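You operate a simulated robot arm through the tools that you are given. There is no shell and no other tool. Be economical: measure what you need, move in short steps, check, and stop when the job is done.

Carry out the task below with a simulated robot arm. There is one attempt and no reset: what you move stays moved.

JOB
Log the hours: set the three dials to what the hour meter shows.
Fine: red dial hundreds, blue tens, green ones; key on to read it, engine stays off, key off at the end.

The check looks at the end state, three seconds after you hand in, the way a careful person would. Anything else that was tipped, shoved, dropped, spilled or broken makes it a failure.

ROBOT AND FRAMES
A 7-joint arm with a two-finger parallel gripper, fixed in place. Base frame: the origin is at the foot of the arm, x ahead of it, y to its left, z up. Lengths are in cm, angles in degrees, forces in N, time in s.
With the tool pointing down near the work surface it reaches from about 10 to 84 cm from the base axis. Its first joint turns from -115.0 to 115.0 degrees. Payload 3.91 kg.
The tool frame sits at the grasp point between the pads (the TCP): z along the fingers, y along the line on which they close. The tips reach 3 cm beyond it. The gripper opens to 11 cm. The fingers are 2 cm wide and 1 cm thick; the gripper's body (4.8 by 11.2 cm) begins 5.5 cm behind the TCP.
Orientation is told as [roll, pitch, yaw] about the base's x, y, z axes, in that order, counted from this pose: with the fingers straight down and closing along the base's y, the tool's x points along the base's -x, its y along +y and its z along -z.

CONTROLS
- The arm moves only by the tool nudge_tool. Its argument "targets" is a list that holds one entry, the list of rows, each a list of 7 numbers: the opening in per cent of the stroke, from 0 (shut) to 100 (fully open), then the shift along the tool's x, y, z in units of 50 mm (1.0 is 50 mm), then the turn, a rotation vector about the tool's x, y, z in units of 5 degrees (1.0 is 5 degrees). In form: [[[jaw, x, y, z, ax, ay, az], ...]]. A call has 1 to 12 rows; each row shifts and turns the commanded pose from where the row before left it, along the tool's axes as they then stand. A call with a number of a shift or a turn outside -1 to 1 is refused whole. Rows are played at 5 a second. More than 5 cm and 8.6 degrees between two rows, or a gripper value outside its range, and nothing of the call is played. Where a pose cannot be reached the arm comes as near as it can. A force on the tool above 40 N (or 10 N above the force at the start of the call, whichever is more), or a blocked arm, ends the call early, and 0.2 s more pass. The fingers move at their own pace (about 15.3 cm/s each) and stop on an object; they squeeze with about 24 N. The grip force told is the motor's: it shows also when the fingers shut on nothing. Time passes only in rows, and 0.2 s behind the last, so rows that do not move let the fingers close. The reply holds the time, the measured pose of the TCP, the force on the tool along the base axes, the opening and the grip force, in the units named above and with some noise.
- Cameras (640 x 400 px; columns grow to the right, rows downward): "scene" is fixed at [22.24, -49.31, 140.83]; the picture's right is [0.79, -0.61, 0.00], its down [-0.25, -0.32, -0.91] and it looks along [0.56, 0.72, -0.41] (base axes); focal length 344 px, centre (320, 200). "wrist" rides on the gripper at [-3.6, 0, -5.7] in the tool frame; the picture's right is [0.00, -1.00, 0.00], its down [0.97, 0.00, -0.24] and it looks along [0.24, 0.00, 0.97] (tool axes); focal length 218 px, centre (320, 200). There is no depth. A picture from a camera that has moved, and an enlarged one, comes with that camera's place and axes in the base frame and with its lens. The place of the scene camera against the robot may be out by one fixed shift of up to 2.5 cm in any direction.
- get_image(camera): a new picture of that camera. The clock stands still meanwhile.
- slide_trunk(by): slides the trunk up (or, below 0, down) by that many cm; the arm rides with it, the base frame stays. It gives what a move gives, with no picture.
- enlarge(camera, box): a new picture of the part [left, top, right, bottom] of that camera's present view, enlarged. The clock stands still meanwhile.
- hand_in(): hands the job in; it is judged then, once.

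Go step by step. Nothing tells you positions but the pictures and the camera data: compare them with the known pose of the tool, close in by small moves and look again before you grip or let go. The budget is 120 turns and 68 pictures, counting those below and the enlarged ones. Unless the task says otherwise, let go and move clear before handing in, and close with one line.

The tools are called as name(argument=value, ...) on one line, values as JSON. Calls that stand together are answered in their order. nudge_tool: Moves the arm, as the interface text tells. Its arguments: {"type":"object","properties":{"targets":{"type":"array","items":{"type":"array","items":{"type":"array","items":{"type":"number"}}}}},"required":["targets"]} The other tools are called the same way: slide_trunk (by) slides the trunk up or down; get_image (camera) takes a picture; enlarge (camera, box) takes an enlarged picture of a part of a camera's view; hand_in () hands the job in.

At the start:

```text
time_s: 0.0
position: [55.34, -5.02, 124.26]
ee_rot: [0.1, 0.1, 0.0]
contact_force: [0.1, -0.7, -0.4]
gripper_width: 10.98
finger_force: 0.0
trunk travel left (down, up): [-85.0, 14.0]
```

scene: 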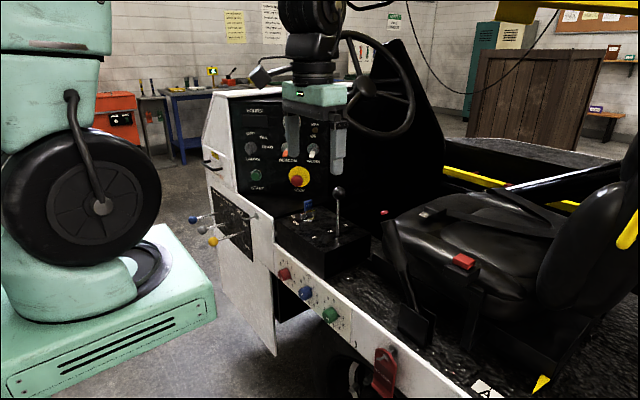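
wrist: 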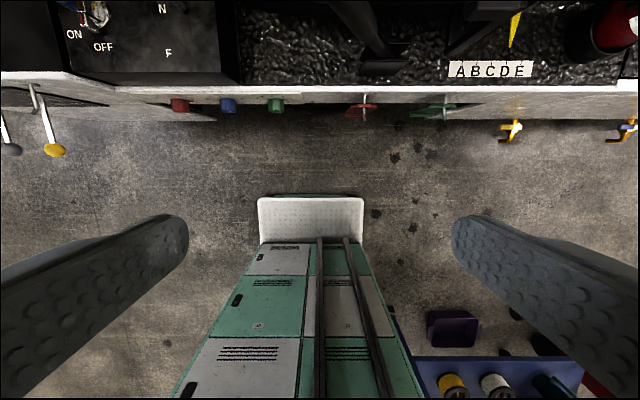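

I see a vehicle with a dash panel (hour meter, key), a side panel with three dials in red, blue and green, and a console with an ON/OFF key. I'll enlarge these areas first.

enlarge(camera="scene", box=[200, 90, 360, 200])

enlarge(camera="scene", box=[260, 170, 420, 340])

enlarge(camera="wrist", box=[0, 0, 320, 160])

```text
3.64 times, centred on (280, 145) of scene
camera zoom: at [22.24, -49.31, 140.83], right [0.79, -0.61, 0.0], down [-0.25, -0.32, -0.91], along [0.56, 0.72, -0.41], focal length 1252 px, centre (466, 400)
```

zoom: 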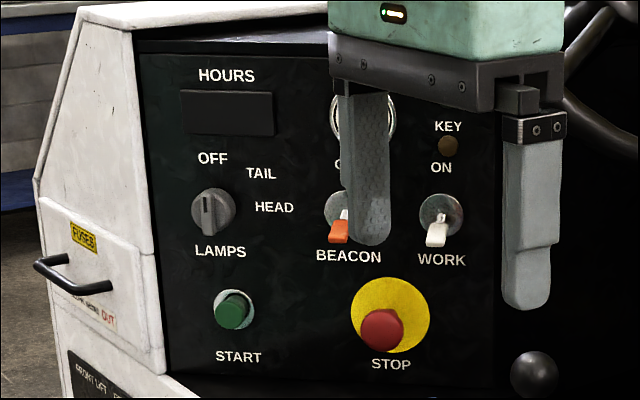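

```text
2.35 times, centred on (340, 255) of scene
camera zoom: at [22.24, -49.31, 140.83], right [0.79, -0.61, 0.0], down [-0.25, -0.32, -0.91], along [0.56, 0.72, -0.41], focal length 810 px, centre (273, 71)
```

zoom: 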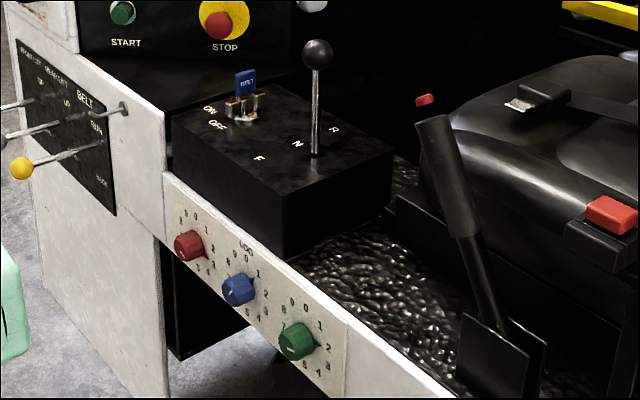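

```text
2.00 times, centred on (160, 80) of wrist
camera zoom: at [58.9, -5.06, 130.03], right [0.0, -1.0, 0.0], down [-0.97, 0.0, 0.24], along [-0.24, 0.0, -0.97], focal length 436 px, centre (640, 440)
```

zoom: 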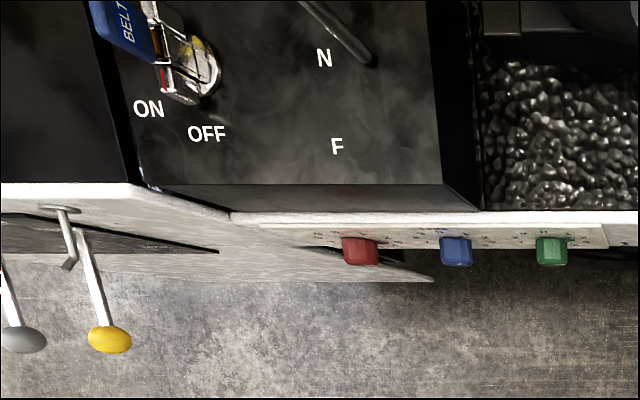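

The gripper hides part of the dash, so I'll raise the arm to uncover it.

nudge_tool(targets=[[[100, 0, 0, -1, 0, 0, 0], [100, 0, 0, -1, 0, 0, 0], [100, 0, 0, -1, 0, 0, 0], [100, 0, 0, 0, 0, 0, 0]]])

enlarge(camera="scene", box=[220, 90, 360, 200])

```text
time_s: 1.0
position: [55.28, -5.24, 139.35]
ee_rot: [0.0, 0.0, 0.1]
contact_force: [-0.4, -0.4, -0.8]
gripper_width: 11.02
finger_force: 0.0
trunk travel left (down, up): [-85.0, 14.0]
```

```text
3.64 times, centred on (290, 145) of scene
camera zoom: at [22.24, -49.31, 140.83], right [0.79, -0.61, 0.0], down [-0.25, -0.32, -0.91], along [0.56, 0.72, -0.41], focal length 1252 px, centre (429, 400)
```

zoom: 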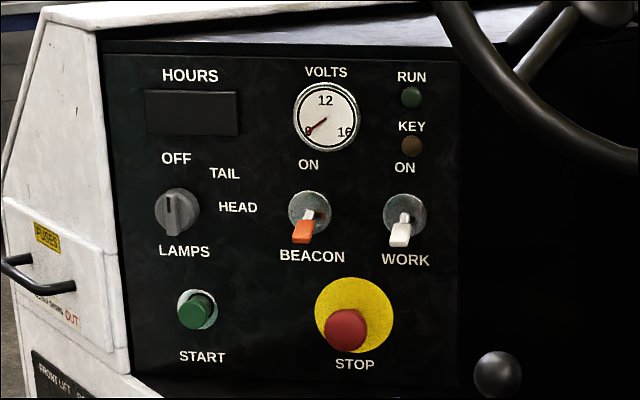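

enlarge(camera="scene", box=[280, 190, 350, 235])

enlarge(camera="scene", box=[265, 255, 355, 335])

get_image(camera="wrist")

```text
8.89 times, centred on (315, 212) of scene
camera zoom: at [22.24, -49.31, 140.83], right [0.79, -0.61, 0.0], down [-0.25, -0.32, -0.91], along [0.56, 0.72, -0.41], focal length 3060 px, centre (364, 89)
```

zoom: 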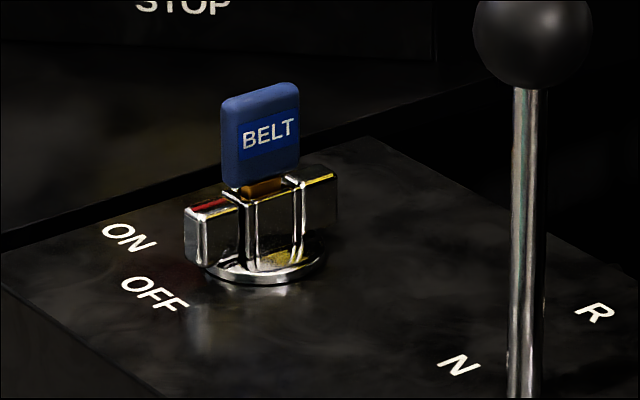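

```text
5.00 times, centred on (310, 295) of scene
camera zoom: at [22.24, -49.31, 140.83], right [0.79, -0.61, 0.0], down [-0.25, -0.32, -0.91], along [0.56, 0.72, -0.41], focal length 1721 px, centre (370, -275)
```

zoom: 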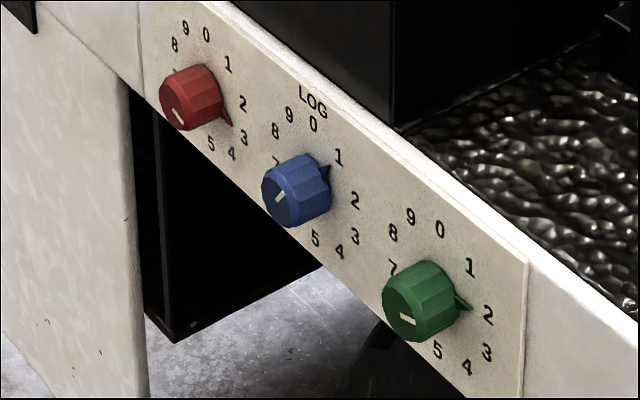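

```text
59 pictures are left
camera wrist: at [58.87, -5.16, 145.15], right [0.0, -1.0, 0.0], down [-0.97, 0.0, 0.24], along [-0.24, 0.0, -0.97], focal length 218 px, centre (320, 200)
```

wrist: 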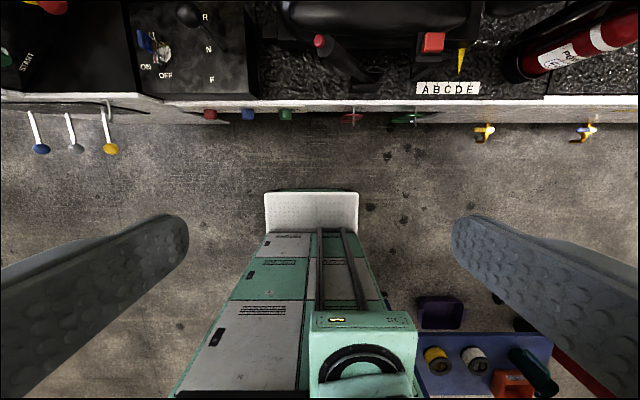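

A tagged key (BELT) stands in a switch on the console, with ON and OFF marks. I place it near (82, 34, 86), and I'll move closer for a better look.

nudge_tool(targets=[[[100, -0.25, 0.625, 0.5, 0, 0, 0], [100, -0.25, 0.625, 0.5, 0, 0, 0], [100, -0.25, 0.625, 0.5, 0, 0, 0], [100, -0.25, 0.625, 0.5, 0, 0, 0], [100, -0.25, 0.625, 0.5, 0, 0, 0], [100, -0.25, 0.625, 0.5, 0, 0, 0], [100, -0.25, 0.625, 0.5, 0, 0, 0], [100, 0, 0.625, 0.5, 0, 0, 0], [100, 0, 0, 0, 0, 0, 0]]])

get_image(camera="wrist")

get_image(camera="scene")

```text
time_s: 3.0
position: [64.13, 19.95, 119.15]
ee_rot: [0.1, 0.0, -0.1]
contact_force: [0.4, 1.1, -0.3]
gripper_width: 10.99
finger_force: 0.0
trunk travel left (down, up): [-85.0, 14.0]
```

```text
58 pictures are left
camera wrist: at [67.67, 20.03, 124.97], right [0.0, -1.0, 0.0], down [-0.97, 0.0, 0.24], along [-0.24, 0.0, -0.97], focal length 218 px, centre (320, 200)
```

wrist: 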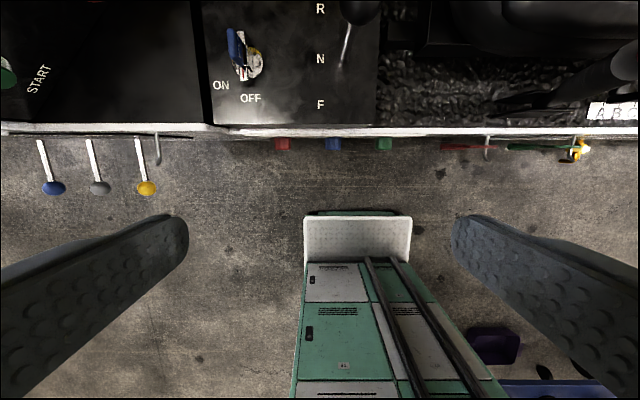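

```text
57 pictures are left
```

scene: 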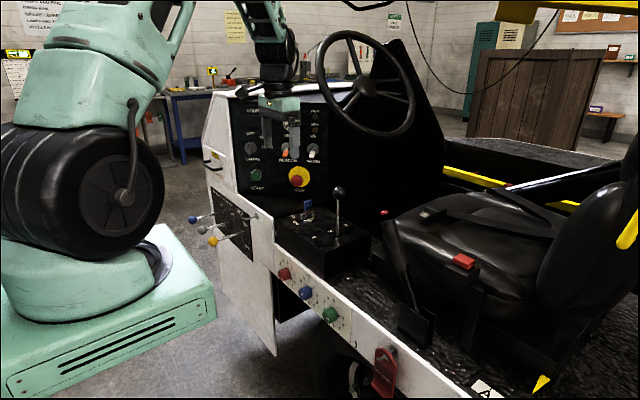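

enlarge(camera="wrist", box=[190, 0, 310, 120])

```text
3.33 times, centred on (250, 60) of wrist
camera zoom: at [67.67, 20.03, 124.97], right [0.0, -1.0, 0.0], down [-0.97, 0.0, 0.24], along [-0.24, 0.0, -0.97], focal length 728 px, centre (553, 667)
```

zoom: 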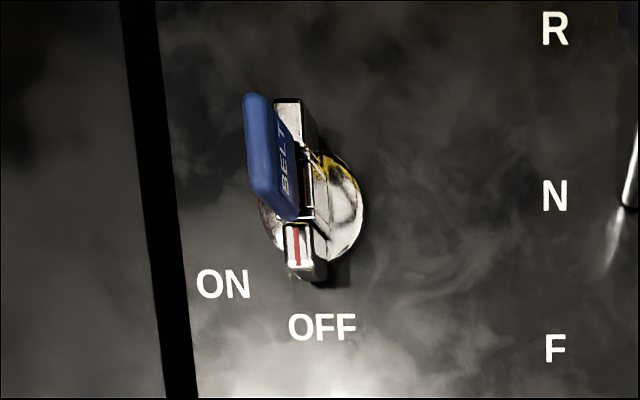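

The switch bar points at OFF (toward -x), and ON is about 45-50° clockwise seen from above. I place the switch near (79.5, 30.4, 89.7). Before going closer I'll tilt forward to check for clearance from the steering wheel and to refine these positions.

nudge_tool(targets=[[[100, 0, 0.4, 0, 0, -1, 0], [100, 0, 0.4, 0, 0, -1, 0], [100, 0, 0.4, 0, 0, -1, 0], [100, 0, 0.4, 0, 0, -1, 0], [100, 0, 0.4, 0, 0, -1, 0], [100, 0, 0, 0, 0, 0, 0]]])

get_image(camera="wrist")

```text
time_s: 4.4
position: [64.1, 29.96, 119.15]
ee_rot: [0.0, -25.1, 0.0]
contact_force: [1.0, -0.4, -0.1]
gripper_width: 10.98
finger_force: 0.0
trunk travel left (down, up): [-85.0, 14.0]
```

```text
55 pictures are left
camera wrist: at [64.92, 30.0, 126.05], right [0.0, -1.0, 0.0], down [-0.98, 0.0, -0.19], along [0.19, 0.0, -0.98], focal length 218 px, centre (320, 200)
```

wrist: 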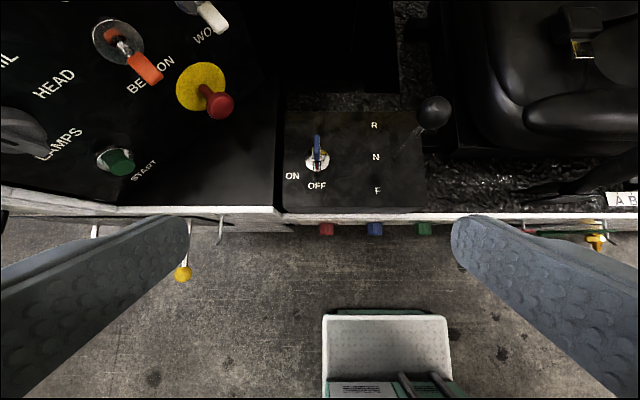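

The wheel is out of the way, and the STOP button and gear ball are clear of the hand. I'll ease the tilt back to 15° and come to a pre-grasp point above the key.

nudge_tool(targets=[[[60, 0, 0, 0, 0, 1, 0], [60, 0, 0, 0, 0, 1, 0], [60, -0.345, 0.012, 0.782, 0, 0, 0], [60, -0.345, 0.012, 0.782, 0, 0, 0], [60, -0.345, 0.012, 0.782, 0, 0, 0], [60, -0.345, 0.012, 0.782, 0, 0, 0], [60, -0.345, 0.012, 0.782, 0, 0, 0], [60, 0, 0, 0, 0, 0, 0]]])

get_image(camera="wrist")

enlarge(camera="scene", box=[240, 120, 400, 240])

```text
time_s: 6.2
position: [77.55, 30.1, 102.54]
ee_rot: [0.0, -15.0, -0.1]
contact_force: [0.4, 0.4, 0.5]
gripper_width: 6.58
finger_force: 0.1
trunk travel left (down, up): [-85.0, 14.0]
```

```text
54 pictures are left
camera wrist: at [79.5, 30.2, 109.12], right [0.0, -1.0, 0.0], down [-1.0, 0.0, -0.02], along [0.02, 0.0, -1.0], focal length 218 px, centre (320, 200)
```

wrist: 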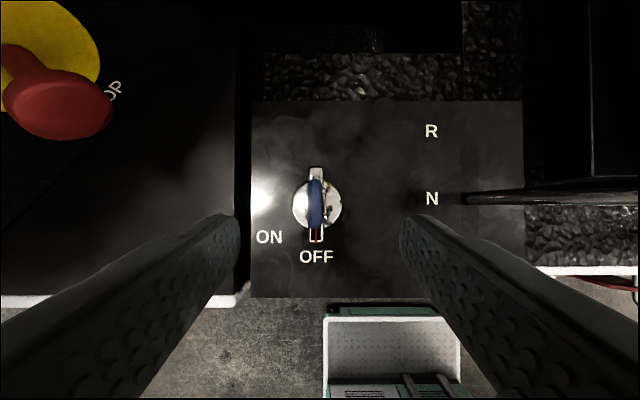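

```text
3.33 times, centred on (320, 180) of scene
camera zoom: at [22.24, -49.31, 140.83], right [0.79, -0.61, 0.0], down [-0.25, -0.32, -0.91], along [0.56, 0.72, -0.41], focal length 1148 px, centre (320, 267)
```

zoom: 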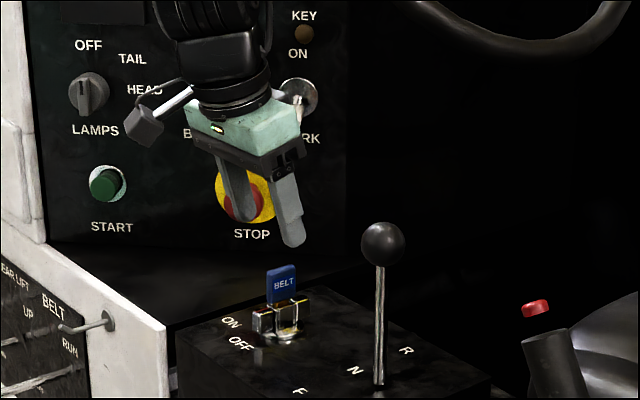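

The key tag sits between the fingers at about (79.5, 30.45), with the bar lying along x. I'll descend to straddle the bar.

nudge_tool(targets=[[[60, 0.03, 0.07, 0.56, 0, 0, 0], [60, 0.03, 0, 0.56, 0, 0, 0], [60, 0.03, 0, 0.56, 0, 0, 0], [60, 0, 0, 0, 0, 0, 0]]])

get_image(camera="wrist")

enlarge(camera="scene", box=[270, 150, 370, 230])

```text
time_s: 7.2
position: [79.2, 30.58, 94.34]
ee_rot: [0.0, -15.0, 0.0]
contact_force: [-0.1, -0.1, 0.2]
gripper_width: 6.58
finger_force: 0.1
trunk travel left (down, up): [-85.0, 14.0]
```

```text
52 pictures are left
camera wrist: at [81.16, 30.64, 100.88], right [0.0, -1.0, 0.0], down [-1.0, 0.0, -0.02], along [0.02, 0.0, -1.0], focal length 218 px, centre (320, 200)
```

wrist: 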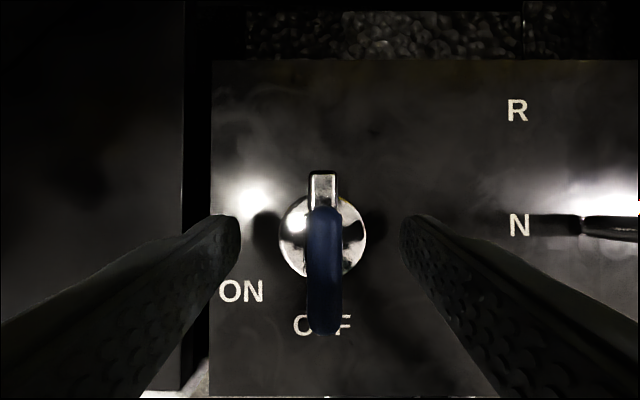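

```text
5.00 times, centred on (320, 190) of scene
camera zoom: at [22.24, -49.31, 140.83], right [0.79, -0.61, 0.0], down [-0.25, -0.32, -0.91], along [0.56, 0.72, -0.41], focal length 1721 px, centre (320, 250)
```

zoom: 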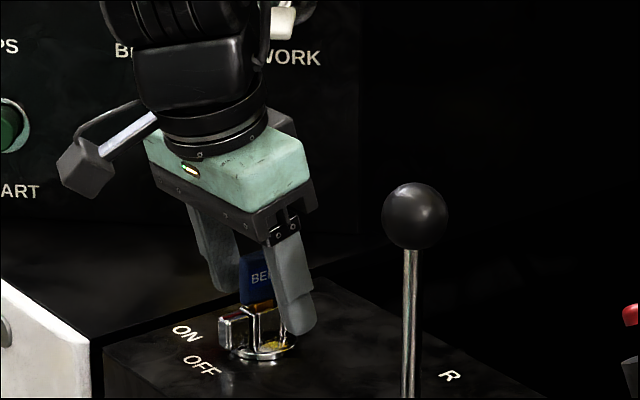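

The fingers straddle the bar and tag, centred. I'll close on it.

nudge_tool(targets=[[[30, -0.04, 0, 0, 0, 0, 0], [10, 0, 0, 0, 0, 0, 0], [0, 0, 0, 0, 0, 0, 0], [0, 0, 0, 0, 0, 0, 0]]])

```text
time_s: 8.2
position: [79.42, 30.52, 94.49]
ee_rot: [-0.1, -15.1, -0.1]
contact_force: [-1.6, -5.6, 1.7]
gripper_width: 1.64
finger_force: 44.9
trunk travel left (down, up): [-85.0, 14.0]
```

Gripped. I'll turn about the vertical, clockwise, in small steps.

nudge_tool(targets=[[[0, 0, 0, 0, 0.259, 0, 0.966], [0, 0, 0, 0, 0.259, 0, 0.966], [0, 0, 0, 0, 0.259, 0, 0.966], [0, 0, 0, 0, 0.259, 0, 0.966], [0, 0, 0, 0, 0.259, 0, 0.966], [0, 0, 0, 0, 0.259, 0, 0.966], [0, 0, 0, 0, 0.259, 0, 0.966], [0, 0, 0, 0, 0.259, 0, 0.966], [0, 0, 0, 0, 0, 0, 0]]])

enlarge(camera="scene", box=[220, 90, 380, 220])

```text
time_s: 10.2
position: [79.36, 30.57, 94.3]
ee_rot: [0.0, -15.0, -40.1]
contact_force: [0.8, 4.5, -5.6]
gripper_width: 1.64
finger_force: 45.2
trunk travel left (down, up): [-85.0, 14.0]
```

```text
3.08 times, centred on (300, 155) of scene
camera zoom: at [22.24, -49.31, 140.83], right [0.79, -0.61, 0.0], down [-0.25, -0.32, -0.91], along [0.56, 0.72, -0.41], focal length 1059 px, centre (382, 338)
```

zoom: 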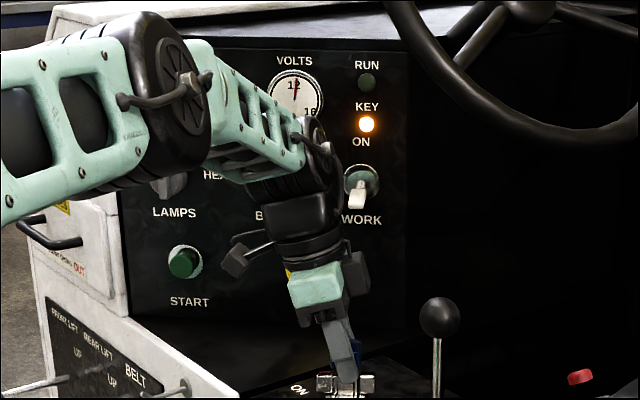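

The KEY lamp is lit and RUN is off. I'll add a few degrees to settle it into ON, then open.

nudge_tool(targets=[[[0, 0, 0, 0, 0.259, 0, 0.966], [0, 0, 0, 0, 0.259, 0, 0.966], [0, 0, 0, 0, 0, 0, 0]]])

```text
time_s: 11.0
position: [79.33, 30.6, 94.36]
ee_rot: [0.2, -15.1, -50.1]
contact_force: [12.8, 12.9, -5.7]
gripper_width: 1.59
finger_force: 44.7
trunk travel left (down, up): [-85.0, 14.0]
```

It seems to have reached its stop. I'll open and back straight off along the tool.

nudge_tool(targets=[[[60, 0, 0, 0, 0, 0, 0], [60, 0, 0, 0, 0, 0, 0], [60, 0, 0, -0.8, 0, 0, 0], [60, 0, 0, -0.8, 0, 0, 0], [60, 0, 0, -0.8, 0, 0, 0], [60, 0, 0, 0, 0, 0, 0]]])

get_image(camera="wrist")

get_image(camera="scene")

```text
time_s: 12.4
position: [77.83, 33.3, 105.97]
ee_rot: [0.0, -15.0, -50.0]
contact_force: [-0.3, 0.6, 0.4]
gripper_width: 6.6
finger_force: 0.2
out of reach, approached as far as the arm can: row 4
trunk travel left (down, up): [-85.0, 14.0]
```

```text
49 pictures are left
camera wrist: at [79.18, 31.88, 112.56], right [-0.77, -0.64, 0.0], down [-0.64, 0.77, -0.02], along [0.01, -0.02, -1.0], focal length 218 px, centre (320, 200)
```

wrist: 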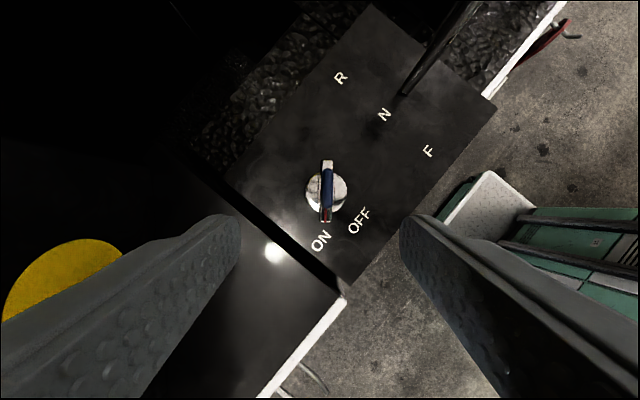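

```text
48 pictures are left
```

scene: 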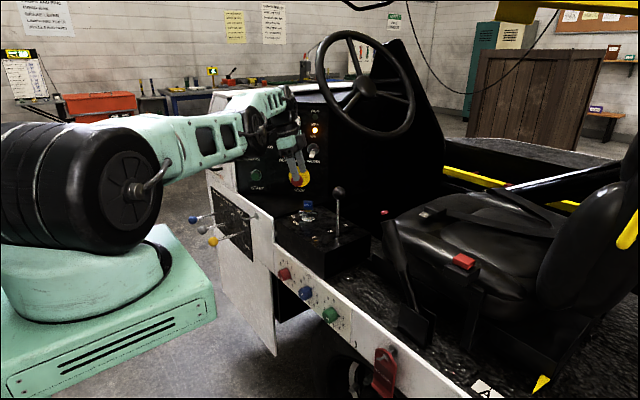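

The key is ON with the pointer aligned to it. Next I'll unwind the yaw and retreat so the hour meter is in view.

nudge_tool(targets=[[[60, 0, 0, 0, -0.259, 0, -0.966], [60, 0, 0, 0, -0.259, 0, -0.966], [60, 0, 0, 0, -0.259, 0, -0.966], [60, 0, 0, 0, -0.259, 0, -0.966], [60, 0, 0, 0, -0.259, 0, -0.966], [60, 0, 0, 0, -0.259, 0, -0.966], [60, 0, 0, 0, -0.259, 0, -0.966], [60, 0, 0, 0, -0.259, 0, -0.966], [60, 0, 0, 0, -0.259, 0, -0.966], [60, 0, 0, 0, -0.259, 0, -0.966]]])

nudge_tool(targets=[[[60, 0.7, -0.5, -0.4, 0, 0, 0], [60, 0.7, -0.6, -0.2, 0, 0, 0], [60, 0.7, -0.6, -0.2, 0, 0, 0], [60, 0.6, -0.7, 0, 0, 0, 0], [60, 0.6, -0.7, 0, 0, 0, 0], [60, 0.6, -0.7, 0, 0, 0, 0], [60, 0.4, -0.8, 0, 0, 0, 0], [60, 0.4, -0.8, 0, 0, 0, 0], [60, 0, -0.8, 0, 0, 0, 0], [60, 0, 0, 0, 0, 0, 0]]])

get_image(camera="scene")

enlarge(camera="scene", box=[230, 95, 290, 135])

```text
time_s: 14.6
position: [80.98, 36.34, 105.85]
ee_rot: [0.0, -14.9, 0.0]
contact_force: [0.6, 0.6, -0.3]
gripper_width: 6.59
finger_force: 0.1
out of reach, approached as far as the arm can: row 1, 2, 3, 4, 5, 6, 7, 8, 9, 10
trunk travel left (down, up): [-85.0, 14.0]
```

```text
time_s: 16.8
position: [86.09, 29.32, 102.55]
ee_rot: [-0.1, -14.8, -0.1]
contact_force: [-1.3, 0.3, -0.4]
gripper_width: 6.59
finger_force: 0.0
out of reach, approached as far as the arm can: row 1, 2, 3, 4, 5, 6, 7, 8, 9
trunk travel left (down, up): [-85.0, 14.0]
```

```text
47 pictures are left
```

scene: 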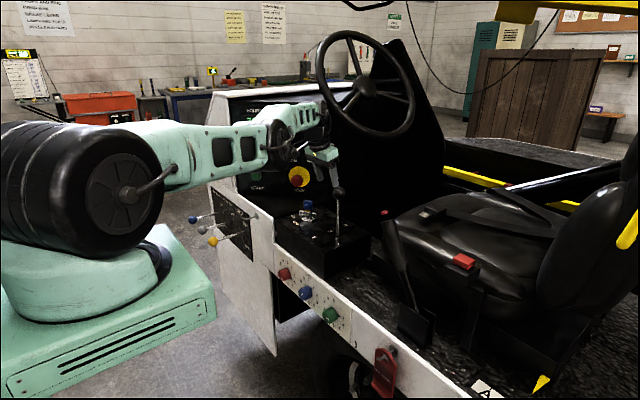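

```text
10.00 times, centred on (260, 115) of scene
camera zoom: at [22.24, -49.31, 140.83], right [0.79, -0.61, 0.0], down [-0.25, -0.32, -0.91], along [0.56, 0.72, -0.41], focal length 3442 px, centre (920, 1050)
```

zoom: 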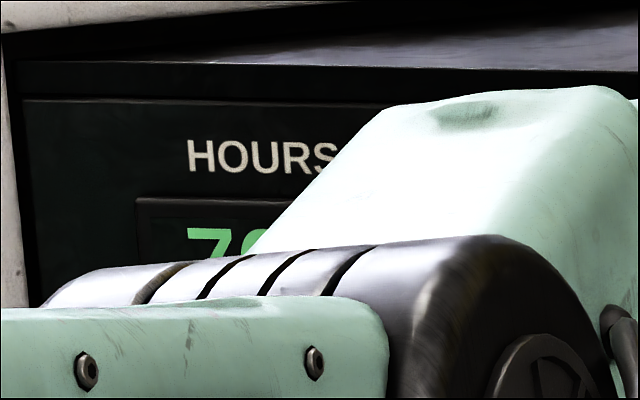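

The arm did not follow as commanded: it is stretched out near (86, 29, 102). I'll try a small move back and watch the reading.

nudge_tool(targets=[[[60, 0.5, 0, 0, 0, 0, 0], [60, 0, 0, 0, 0, 0, 0]]])

get_image(camera="wrist")

```text
time_s: 17.4
position: [85.15, 30.71, 101.66]
ee_rot: [-0.1, -15.0, -0.1]
contact_force: [-0.3, -0.8, -0.2]
gripper_width: 6.6
finger_force: 0.0
out of reach, approached as far as the arm can: row 1
trunk travel left (down, up): [-85.0, 14.0]
```

```text
45 pictures are left
camera wrist: at [87.14, 30.68, 108.22], right [0.0, -1.0, 0.0], down [-1.0, 0.0, -0.02], along [0.02, 0.0, -1.0], focal length 218 px, centre (320, 200)
```

wrist: 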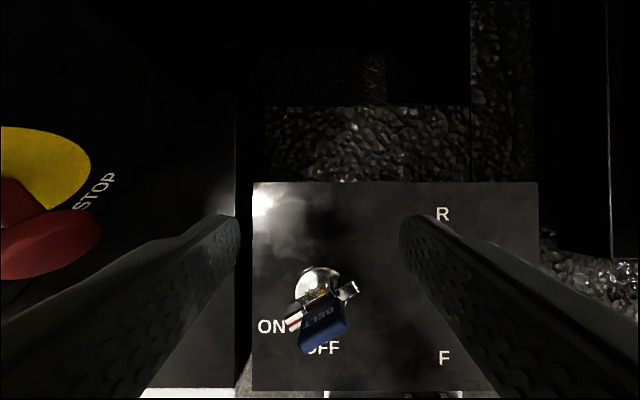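

The key is still at ON and nothing was touched. A joint limit seems to be blocking this yaw, so I'll turn clockwise again a little and see whether the arm tracks better.

nudge_tool(targets=[[[60, 0, 0, 0, 0.259, 0, 0.966], [60, 0, 0, 0, 0.259, 0, 0.966], [60, 0, 0, 0, 0.259, 0, 0.966], [60, 0, 0, 0, 0.259, 0, 0.966], [60, 0, 0, 0, 0, 0, 0]]])

nudge_tool(targets=[[[60, 0.3, 0, -0.3, 0, 0, 0], [60, 0, 0, 0, 0, 0, 0]]])

get_image(camera="scene")

```text
time_s: 18.6
position: [84.33, 30.14, 101.78]
ee_rot: [0.1, -14.9, -20.1]
contact_force: [-0.2, 0.7, -0.8]
gripper_width: 6.59
finger_force: 0.2
out of reach, approached as far as the arm can: row 2, 3, 4
trunk travel left (down, up): [-85.0, 14.0]
```

```text
time_s: 19.2
position: [82.59, 30.55, 102.92]
ee_rot: [0.0, -15.0, -20.1]
contact_force: [0.2, -0.4, -0.3]
gripper_width: 6.61
finger_force: 0.1
trunk travel left (down, up): [-85.0, 14.0]
```

```text
44 pictures are left
```

scene: 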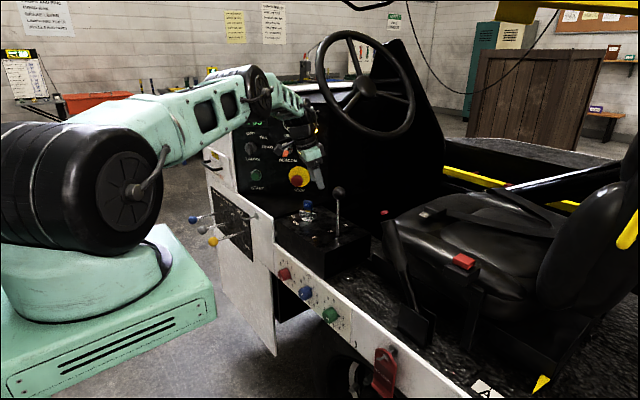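

Now it tracks again with the elbow bent. I'll back away toward the base in small rows.

nudge_tool(targets=[[[60, 0.347, -0.359, -0.258, 0, 0, 0], [60, 0.347, -0.359, -0.258, 0, 0, 0], [60, 0.347, -0.359, -0.258, 0, 0, 0], [60, 0.347, -0.359, -0.258, 0, 0, 0], [60, 0, 0, 0, 0, 0, 0]]])

```text
time_s: 20.4
position: [72.59, 26.6, 106.0]
ee_rot: [0.0, -15.0, -20.1]
contact_force: [0.1, -0.2, 1.1]
gripper_width: 6.62
finger_force: 0.0
trunk travel left (down, up): [-85.0, 14.0]
```

nudge_tool(targets=[[[60, 0.253, -0.861, -0.068, 0, 0, 0], [60, 0.253, -0.861, -0.068, 0, 0, 0], [60, 0.253, -0.861, -0.068, 0, 0, 0], [60, 0.253, -0.861, -0.068, 0, 0, 0], [60, 0.253, -0.861, -0.068, 0, 0, 0], [60, 0.253, -0.861, -0.068, 0, 0, 0], [60, 0.253, -0.861, -0.068, 0, 0, 0], [60, 0, 0, 0, 0, 0, 0]]])

get_image(camera="scene")

enlarge(camera="scene", box=[230, 95, 290, 135])

```text
time_s: 22.2
position: [53.66, 1.49, 106.01]
ee_rot: [0.0, -15.0, -20.2]
contact_force: [0.4, 0.3, 0.0]
gripper_width: 6.59
finger_force: 0.0
trunk travel left (down, up): [-85.0, 14.0]
```

```text
43 pictures are left
```

scene: 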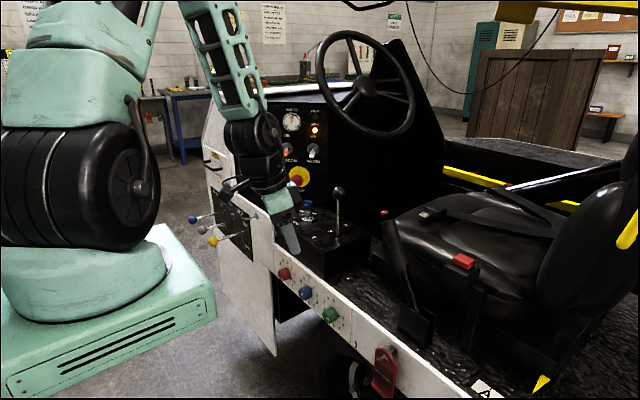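

```text
10.00 times, centred on (260, 115) of scene
camera zoom: at [22.24, -49.31, 140.83], right [0.79, -0.61, 0.0], down [-0.25, -0.32, -0.91], along [0.56, 0.72, -0.41], focal length 3442 px, centre (920, 1050)
```

zoom: 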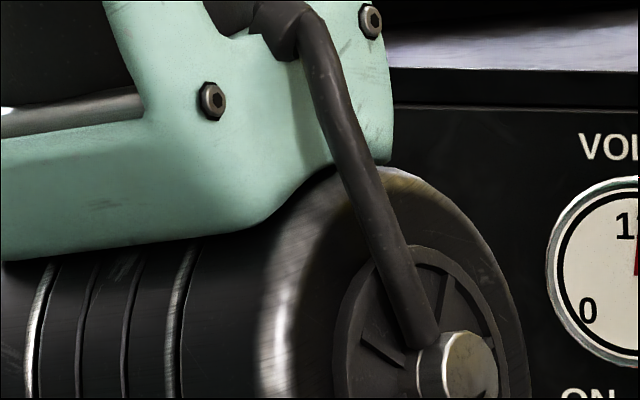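

The arm covers the meter from this side, so I'll unwind the yaw and go higher, as in the start pose.

nudge_tool(targets=[[[60, 0, 0, 0, -0.259, 0, -0.966], [60, 0, 0, 0, -0.259, 0, -0.966], [60, 0, 0, 0, -0.259, 0, -0.966], [60, 0, 0, 0, -0.259, 0, -0.966], [60, -0.25, -0.3, -0.9, 0, 0, 0], [60, -0.25, -0.3, -0.9, 0, 0, 0], [60, -0.25, -0.3, -0.9, 0, 0, 0], [60, -0.25, -0.3, -0.9, 0, 0, 0], [60, -0.25, -0.3, -0.9, 0, 0, 0], [60, 0, 0, 0, 0, 0, 0]]])

enlarge(camera="scene", box=[230, 90, 330, 150])

```text
time_s: 24.4
position: [53.74, -5.94, 129.53]
ee_rot: [0.0, -15.0, -0.1]
contact_force: [-0.4, -0.3, -1.5]
gripper_width: 6.59
finger_force: 0.1
trunk travel left (down, up): [-85.0, 14.0]
```

```text
6.40 times, centred on (280, 120) of scene
camera zoom: at [22.24, -49.31, 140.83], right [0.79, -0.61, 0.0], down [-0.25, -0.32, -0.91], along [0.56, 0.72, -0.41], focal length 2203 px, centre (576, 712)
```

zoom: 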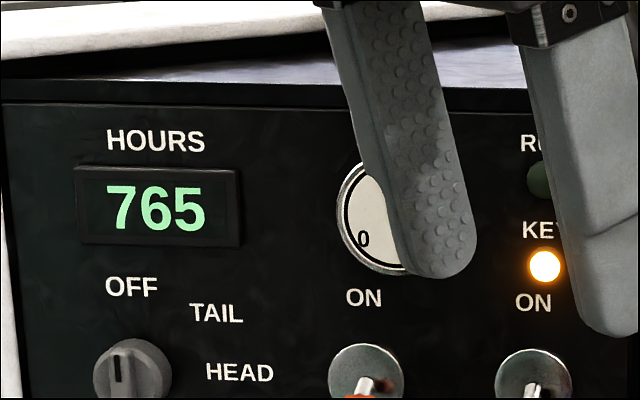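

The hour meter reads 765, so red goes to 7, blue to 6 and green to 5. Next I'll tip the tool level toward +x and line up with the dial panel (blue near (68.4, 17, 73.7)).

nudge_tool(targets=[[[60, 0, 0.3, 0, 0, -1, 0], [60, 0, 0.3, 0, 0, -1, 0], [60, 0, 0.3, 0, 0, -1, 0], [60, 0, 0.3, 0, 0, -1, 0], [60, 0, 0.3, 0, 0, -1, 0], [60, 0, 0.3, 0, 0, -1, 0], [60, 0, 0.3, 0, 0, -1, 0], [60, 0, 0.3, 0, 0, -1, 0], [60, 0, 0.3, 0, 0, -1, 0], [60, 0, 0.3, 0, 0, -1, 0], [60, 0, 0.3, 0, 0, -1, 0], [60, 0, 0.3, 0, 0, -1, 0]]])

nudge_tool(targets=[[[60, 0, 0.3, 0, 0, -1, 0], [60, 0, 0.3, 0, 0, -1, 0], [60, 0, 0.3, 0, 0, -1, 0], [60, 0, 0, 0, 0, 0, 0]]])

get_image(camera="scene")

```text
time_s: 27.0
position: [54.39, 12.64, 129.97]
ee_rot: [0.3, -75.2, -0.3]
contact_force: [0.2, 0.0, 0.1]
gripper_width: 6.6
finger_force: 0.0
out of reach, approached as far as the arm can: row 7, 8
trunk travel left (down, up): [-85.0, 14.0]
```

```text
time_s: 28.0
position: [54.36, 17.33, 129.85]
ee_rot: [156.8, -89.9, -156.9]
contact_force: [-0.3, 0.0, -0.9]
gripper_width: 6.59
finger_force: 0.0
trunk travel left (down, up): [-85.0, 14.0]
```

```text
40 pictures are left
```

scene: 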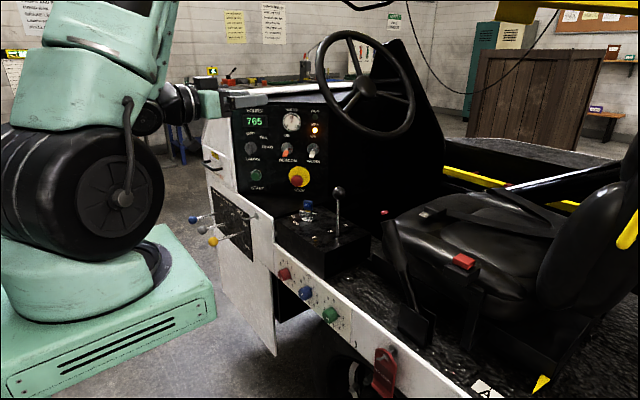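

The tool is now level, and the scene view again shows 765. I'll lower the trunk to bring the hand to dial height.

slide_trunk(by=-25)

get_image(camera="scene")

```text
time_s: 30.6
position: [54.36, 17.2, 104.92]
ee_rot: [81.5, -90.0, -81.5]
contact_force: [0.4, 1.1, 0.4]
gripper_width: 6.59
finger_force: 0.1
trunk travel left (down, up): [-60.0, 39.0]
```

```text
39 pictures are left
```

scene: 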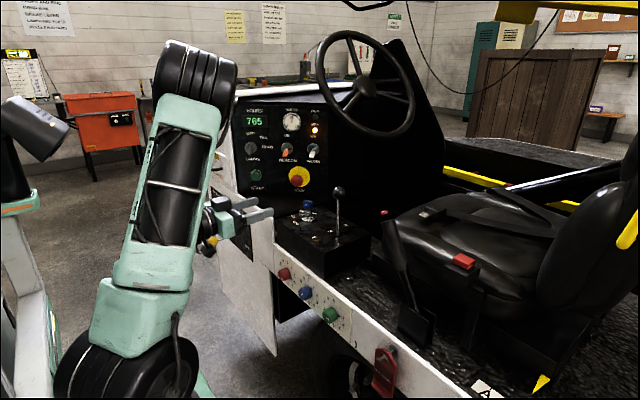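

slide_trunk(by=-26)

get_image(camera="wrist")

get_image(camera="scene")

```text
time_s: 33.2
position: [54.41, 17.13, 79.01]
ee_rot: [86.4, -89.9, -86.4]
contact_force: [0.2, 0.3, 0.0]
gripper_width: 6.59
finger_force: 0.0
trunk travel left (down, up): [-34.0, 65.0]
```

```text
38 pictures are left
camera wrist: at [48.71, 17.25, 82.64], right [0.0, -1.0, 0.0], down [-0.24, 0.0, -0.97], along [0.97, 0.0, -0.24], focal length 218 px, centre (320, 200)
```

wrist: 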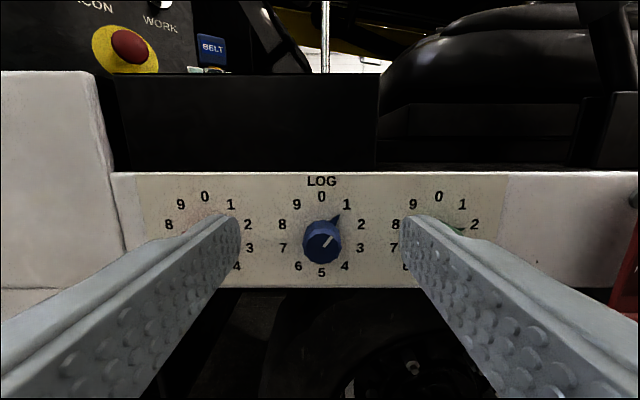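

```text
37 pictures are left
```

scene: 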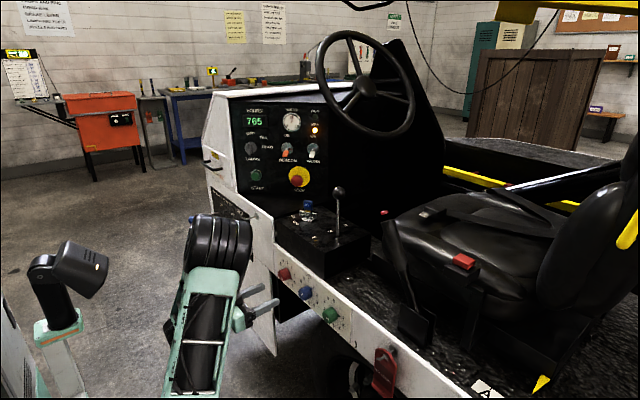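

Frontal view: blue points at 1, with its centre around (y 17.15, z 74.1), and the panel is near x≈69. I'll drop to the dial height and come a bit nearer.

nudge_tool(targets=[[[60, 0.49, 0, 0, 0, 0, 0], [60, 0.49, 0, 0, 0, 0, 0], [60, 0, 0, 0.7, 0, 0, 0], [60, 0, 0, 0, 0, 0, 0]]])

get_image(camera="wrist")

enlarge(camera="scene", box=[230, 240, 370, 340])

```text
time_s: 34.2
position: [57.9, 17.09, 73.95]
ee_rot: [161.2, -90.1, -161.3]
contact_force: [0.2, 0.4, -0.4]
gripper_width: 6.62
finger_force: 0.1
trunk travel left (down, up): [-34.0, 65.0]
```

```text
36 pictures are left
camera wrist: at [52.17, 17.26, 77.66], right [0.0, -1.0, 0.0], down [-0.24, 0.0, -0.97], along [0.97, 0.0, -0.24], focal length 218 px, centre (320, 200)
```

wrist: 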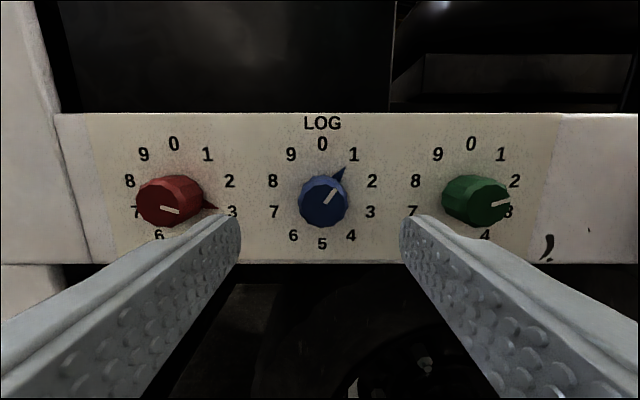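

```text
4.00 times, centred on (300, 290) of scene
camera zoom: at [22.24, -49.31, 140.83], right [0.79, -0.61, 0.0], down [-0.25, -0.32, -0.91], along [0.56, 0.72, -0.41], focal length 1377 px, centre (400, -160)
```

zoom: 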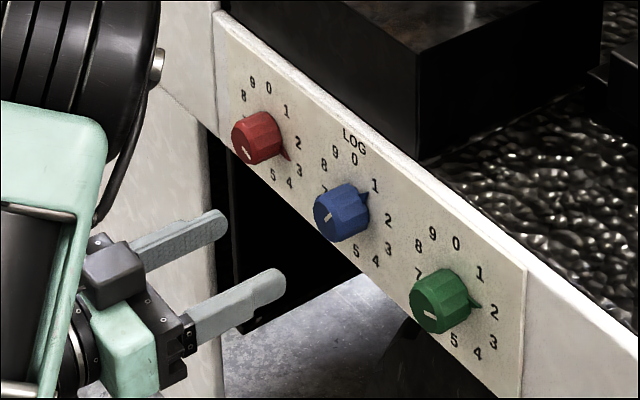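

Panel at x≈69.6, dial centres at z≈73.75, with y≈28.6 (red, at 3), 17.05 (blue, at 1) and 5.6 (green, at 2). All turn clockwise: red +144°, blue +180°, green +108°. I'll approach blue now.

nudge_tool(targets=[[[55, 0.02, 0, 0.5, 0, 0, 0], [55, 0.02, 0, 0.5, 0, 0, 0], [55, 0, 0, 0.5, 0, 0, 0], [55, 0, 0, 0, 0, 0, 0]]])

get_image(camera="wrist")

enlarge(camera="scene", box=[250, 250, 370, 340])

```text
time_s: 35.2
position: [65.45, 17.08, 73.9]
ee_rot: [-82.4, -89.9, 82.5]
contact_force: [-0.3, -0.3, -0.1]
gripper_width: 6.05
finger_force: 0.0
trunk travel left (down, up): [-34.0, 65.0]
```

```text
34 pictures are left
camera wrist: at [59.71, 17.19, 77.54], right [0.0, -1.0, 0.0], down [-0.24, 0.0, -0.97], along [0.97, 0.0, -0.24], focal length 218 px, centre (320, 200)
```

wrist: 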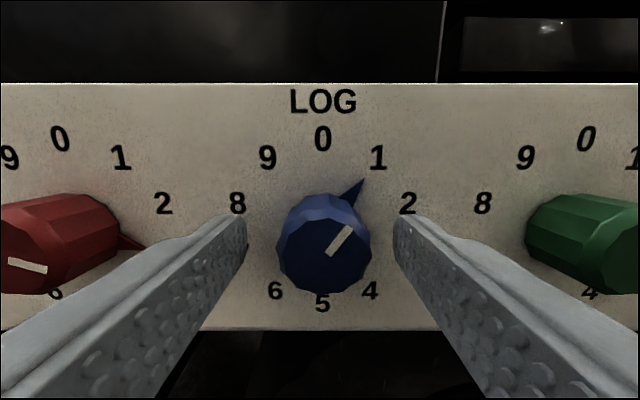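

```text
4.44 times, centred on (310, 295) of scene
camera zoom: at [22.24, -49.31, 140.83], right [0.79, -0.61, 0.0], down [-0.25, -0.32, -0.91], along [0.56, 0.72, -0.41], focal length 1530 px, centre (364, -222)
```

zoom: 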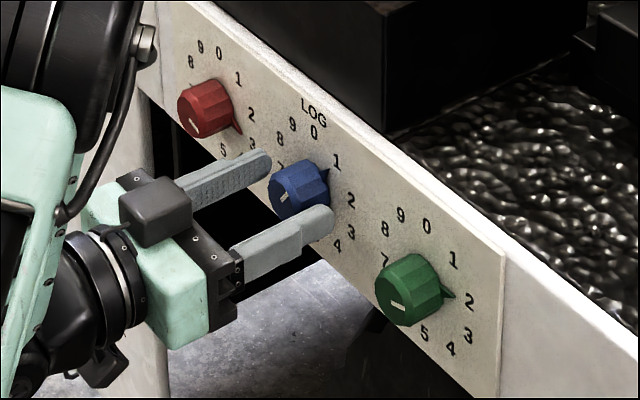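

Alignment is good: the tips reach about 1.4 cm over the knob and clear the fin. I'll close and then turn the first 90°.

nudge_tool(targets=[[[40, 0.03, 0, 0.05, 0, 0, 0], [20, 0, 0, 0, 0, 0, 0], [0, 0, 0, 0, 0, 0, 0], [0, 0, 0, 0, 0, 0, 0]]])

nudge_tool(targets=[[[0, 0, 0, 0, 0, 0, 1], [0, 0, 0, 0, 0, 0, 1], [0, 0, 0, 0, 0, 0, 1], [0, 0, 0, 0, 0, 0, 1], [0, 0, 0, 0, 0, 0, 1], [0, 0, 0, 0, 0, 0, 1], [0, 0, 0, 0, 0, 0, 1], [0, 0, 0, 0, 0, 0, 1], [0, 0, 0, 0, 0, 0, 1]]])

get_image(camera="wrist")

```text
time_s: 36.2
position: [65.69, 17.01, 73.78]
ee_rot: [-126.8, -89.9, 126.7]
contact_force: [-8.2, -16.3, 1.1]
gripper_width: 3.49
finger_force: 44.8
trunk travel left (down, up): [-34.0, 65.0]
```

```text
time_s: 37.7
position: [65.68, 16.95, 73.69]
ee_rot: [90.1, -59.9, -90.8]
contact_force: [-11.8, -12.9, 4.5]
gripper_width: 3.51
finger_force: 45.5
trunk travel left (down, up): [-34.0, 65.0]
stopped in row 7: the force on the tool passed its limit (the readings are from after the stop); the commanded pose is now the measured one
```

```text
32 pictures are left
camera wrist: at [59.96, 15.22, 76.9], right [-0.01, -0.87, -0.5], down [-0.23, 0.49, -0.84], along [0.97, 0.11, -0.21], focal length 218 px, centre (320, 200)
```

wrist: 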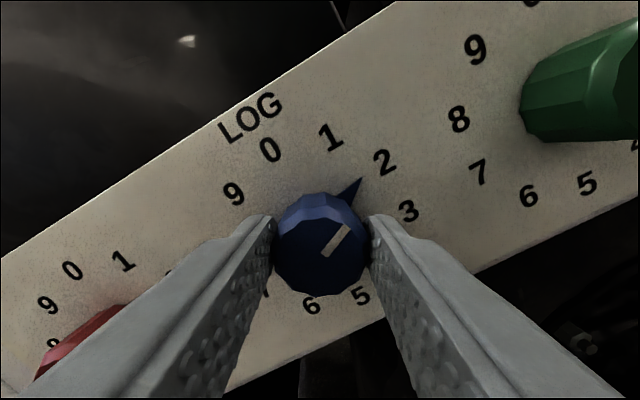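

The knob turned about 30° with the hand before the side load tripped the limit. I'll relieve the load with a tiny shift and continue.

nudge_tool(targets=[[[0, -0.015, -0.026, -0.04, 0, 0, 0], [0, 0, 0, 0, 0, 0, 0]]])

nudge_tool(targets=[[[0, 0, 0, 0, 0, 0, 1], [0, 0, 0, 0, 0, 0, 1], [0, 0, 0, 0, 0, 0, 1], [0, 0, 0, 0, 0, 0, 1], [0, 0, 0, 0, 0, 0, 1], [0, 0, 0, 0, 0, 0, 1], [0, 0, 0, 0, 0, 0, 0]]])

```text
time_s: 38.3
position: [65.74, 16.88, 73.61]
ee_rot: [90.1, -59.8, -90.6]
contact_force: [21.3, 7.1, 2.2]
gripper_width: 3.5
finger_force: 45.0
trunk travel left (down, up): [-34.0, 65.0]
```

```text
time_s: 39.2
position: [65.87, 16.89, 73.69]
ee_rot: [88.7, -44.4, -89.1]
contact_force: [-20.1, -11.9, 1.0]
gripper_width: 3.49
finger_force: 45.0
out of reach, approached as far as the arm can: row 3, 4
trunk travel left (down, up): [-34.0, 65.0]
stopped in row 4: the force on the tool passed its limit (the readings are from after the stop); the commanded pose is now the measured one
```

The wrist limit is around +45°, and blue is now about 45° on. I'll release, back off 4 cm and unwind to about -90° for a long second stroke.

nudge_tool(targets=[[[55, 0, 0, 0, 0, 0, 0], [55, 0, 0, 0, 0, 0, 0], [55, 0, 0, -0.8, 0, 0, 0], [55, 0, 0, 0, 0, 0, -1], [55, 0, 0, 0, 0, 0, -1], [55, 0, 0, 0, 0, 0, -1], [55, 0, 0, 0, 0, 0, -1], [55, 0, 0, 0, 0, 0, -1], [55, 0, 0, 0, 0, 0, -1], [55, 0, 0, 0, 0, 0, -1], [55, 0, 0, 0, 0, 0, -1], [55, 0, 0, 0, 0, 0, -1]]])

nudge_tool(targets=[[[55, 0, 0, 0, 0, 0, -1], [55, 0, 0, 0, 0, 0, -1], [55, 0, 0, 0, 0, 0, -1], [55, 0, 0, 0, 0, 0, -1], [55, 0, 0, 0, 0, 0, -1], [55, 0, 0, 0, 0, 0, -1], [55, 0, 0, 0, 0, 0, -1], [55, 0, 0, 0, 0, 0, -1], [55, 0, 0, 0, 0, 0, -1], [55, 0, 0, 0, 0, 0, -1], [55, 0, 0, 0, 0, 0, -1], [55, 0, 0, 0, 0, 0, -1]]])

get_image(camera="wrist")

```text
time_s: 41.8
position: [65.31, 17.05, 74.81]
ee_rot: [31.8, -88.9, -31.8]
contact_force: [0.4, -0.4, 0.0]
gripper_width: 6.06
finger_force: 0.1
out of reach, approached as far as the arm can: row 3
trunk travel left (down, up): [-34.0, 65.0]
```

```text
time_s: 44.4
position: [65.37, 17.13, 74.75]
ee_rot: [-89.0, -30.5, 89.6]
contact_force: [0.5, 0.0, 0.3]
gripper_width: 6.04
finger_force: 0.1
trunk travel left (down, up): [-34.0, 65.0]
```

```text
31 pictures are left
camera wrist: at [59.64, 20.19, 76.82], right [0.01, -0.51, 0.86], down [-0.25, -0.84, -0.49], along [0.97, -0.21, -0.14], focal length 218 px, centre (320, 200)
```

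wrist: 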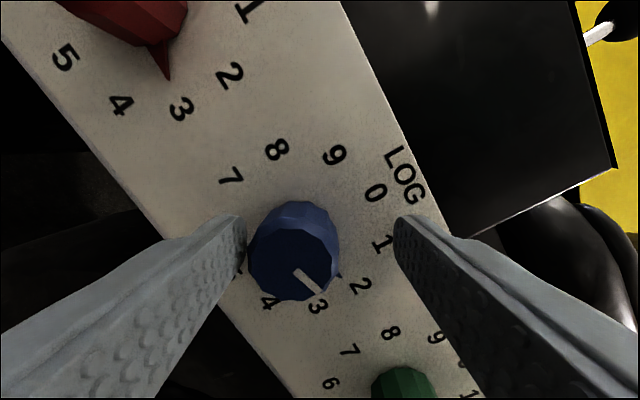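

Rotation continued in place without contact; blue now points between 2 and 3. I'll turn to -85° and re-centre on the knob.

nudge_tool(targets=[[[55, 0, 0, 0, 0, 0, -1], [55, 0, 0, 0, 0, 0, -1], [55, 0, 0, 0, 0, 0, -1], [55, 0, 0, 0, 0, 0, -1], [55, 0, 0, 0, 0, 0, -1], [55, 0.038, 0.207, 0.03, 0, 0, 0], [55, 0, 0, 0, 0, 0, 0]]])

get_image(camera="wrist")

```text
time_s: 46.0
position: [65.5, 16.93, 73.71]
ee_rot: [-89.2, -5.6, 90.0]
contact_force: [-0.6, 0.0, 0.5]
gripper_width: 6.05
finger_force: 0.1
trunk travel left (down, up): [-34.0, 65.0]
```

```text
30 pictures are left
camera wrist: at [59.78, 20.64, 74.28], right [0.01, -0.1, 1.0], down [-0.24, -0.97, -0.09], along [0.97, -0.24, -0.04], focal length 218 px, centre (320, 200)
```

wrist: 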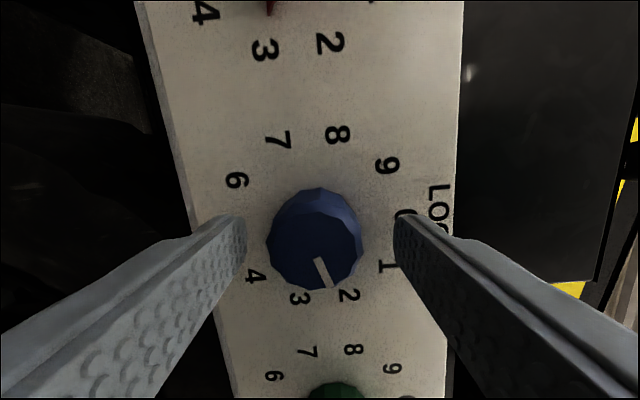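

Blue seems to have settled at 2 (there may be detents). I'll wind back 20° more for one long stroke, then grip.

nudge_tool(targets=[[[55, 0, 0, 0, 0, 0, -1], [55, 0, 0, 0, 0, 0, -1], [55, 0, 0, 0, 0, 0, -1], [55, 0, 0, 0, 0, 0, -1], [30, 0, 0.02, 0, 0, 0, 0], [0, 0, 0, 0, 0, 0, 0], [0, 0, 0, 0, 0, 0, 0], [0, 0, 0, 0, 0, 0, 0]]])

```text
time_s: 47.8
position: [65.44, 16.89, 73.53]
ee_rot: [-89.0, 14.4, 90.3]
contact_force: [-3.1, -2.7, -8.4]
gripper_width: 3.48
finger_force: 44.6
trunk travel left (down, up): [-34.0, 65.0]
```

nudge_tool(targets=[[[0, 0, 0, 0, 0, 0, 1], [0, 0, 0, 0, 0, 0, 1], [0, 0, 0, 0, 0, 0, 1], [0, 0, 0, 0, 0, 0, 1], [0, 0, 0, 0, 0, 0, 1], [0, 0, 0, 0, 0, 0, 1], [0, 0, 0, 0, 0, 0, 1], [0, 0, 0, 0, 0, 0, 1], [0, 0, 0, 0, 0, 0, 1], [0, 0, 0, 0, 0, 0, 1]]])

nudge_tool(targets=[[[0, 0, 0, 0, 0, 0, 1], [0, 0, 0, 0, 0, 0, 1], [0, 0, 0, 0, 0, 0, 1], [0, 0, 0, 0, 0, 0, 1], [0, 0, 0, 0, 0, 0, 1], [0, 0, 0, 0, 0, 0, 1], [0, 0, 0, 0, 0, 0, 1], [0, 0, 0, 0, 0, 0, 1], [0, 0, 0, 0, 0, 0, 1], [0, 0, 0, 0, 0, 0, 1]]])

```text
time_s: 50.0
position: [65.39, 16.92, 73.58]
ee_rot: [-88.7, -35.6, 89.4]
contact_force: [-7.4, -3.1, -22.5]
gripper_width: 3.5
finger_force: 44.8
trunk travel left (down, up): [-34.0, 65.0]
```

```text
time_s: 52.2
position: [65.51, 16.9, 73.6]
ee_rot: [-77.9, -85.8, 78.1]
contact_force: [-11.6, 1.6, -18.5]
gripper_width: 3.47
finger_force: 45.5
trunk travel left (down, up): [-34.0, 65.0]
```

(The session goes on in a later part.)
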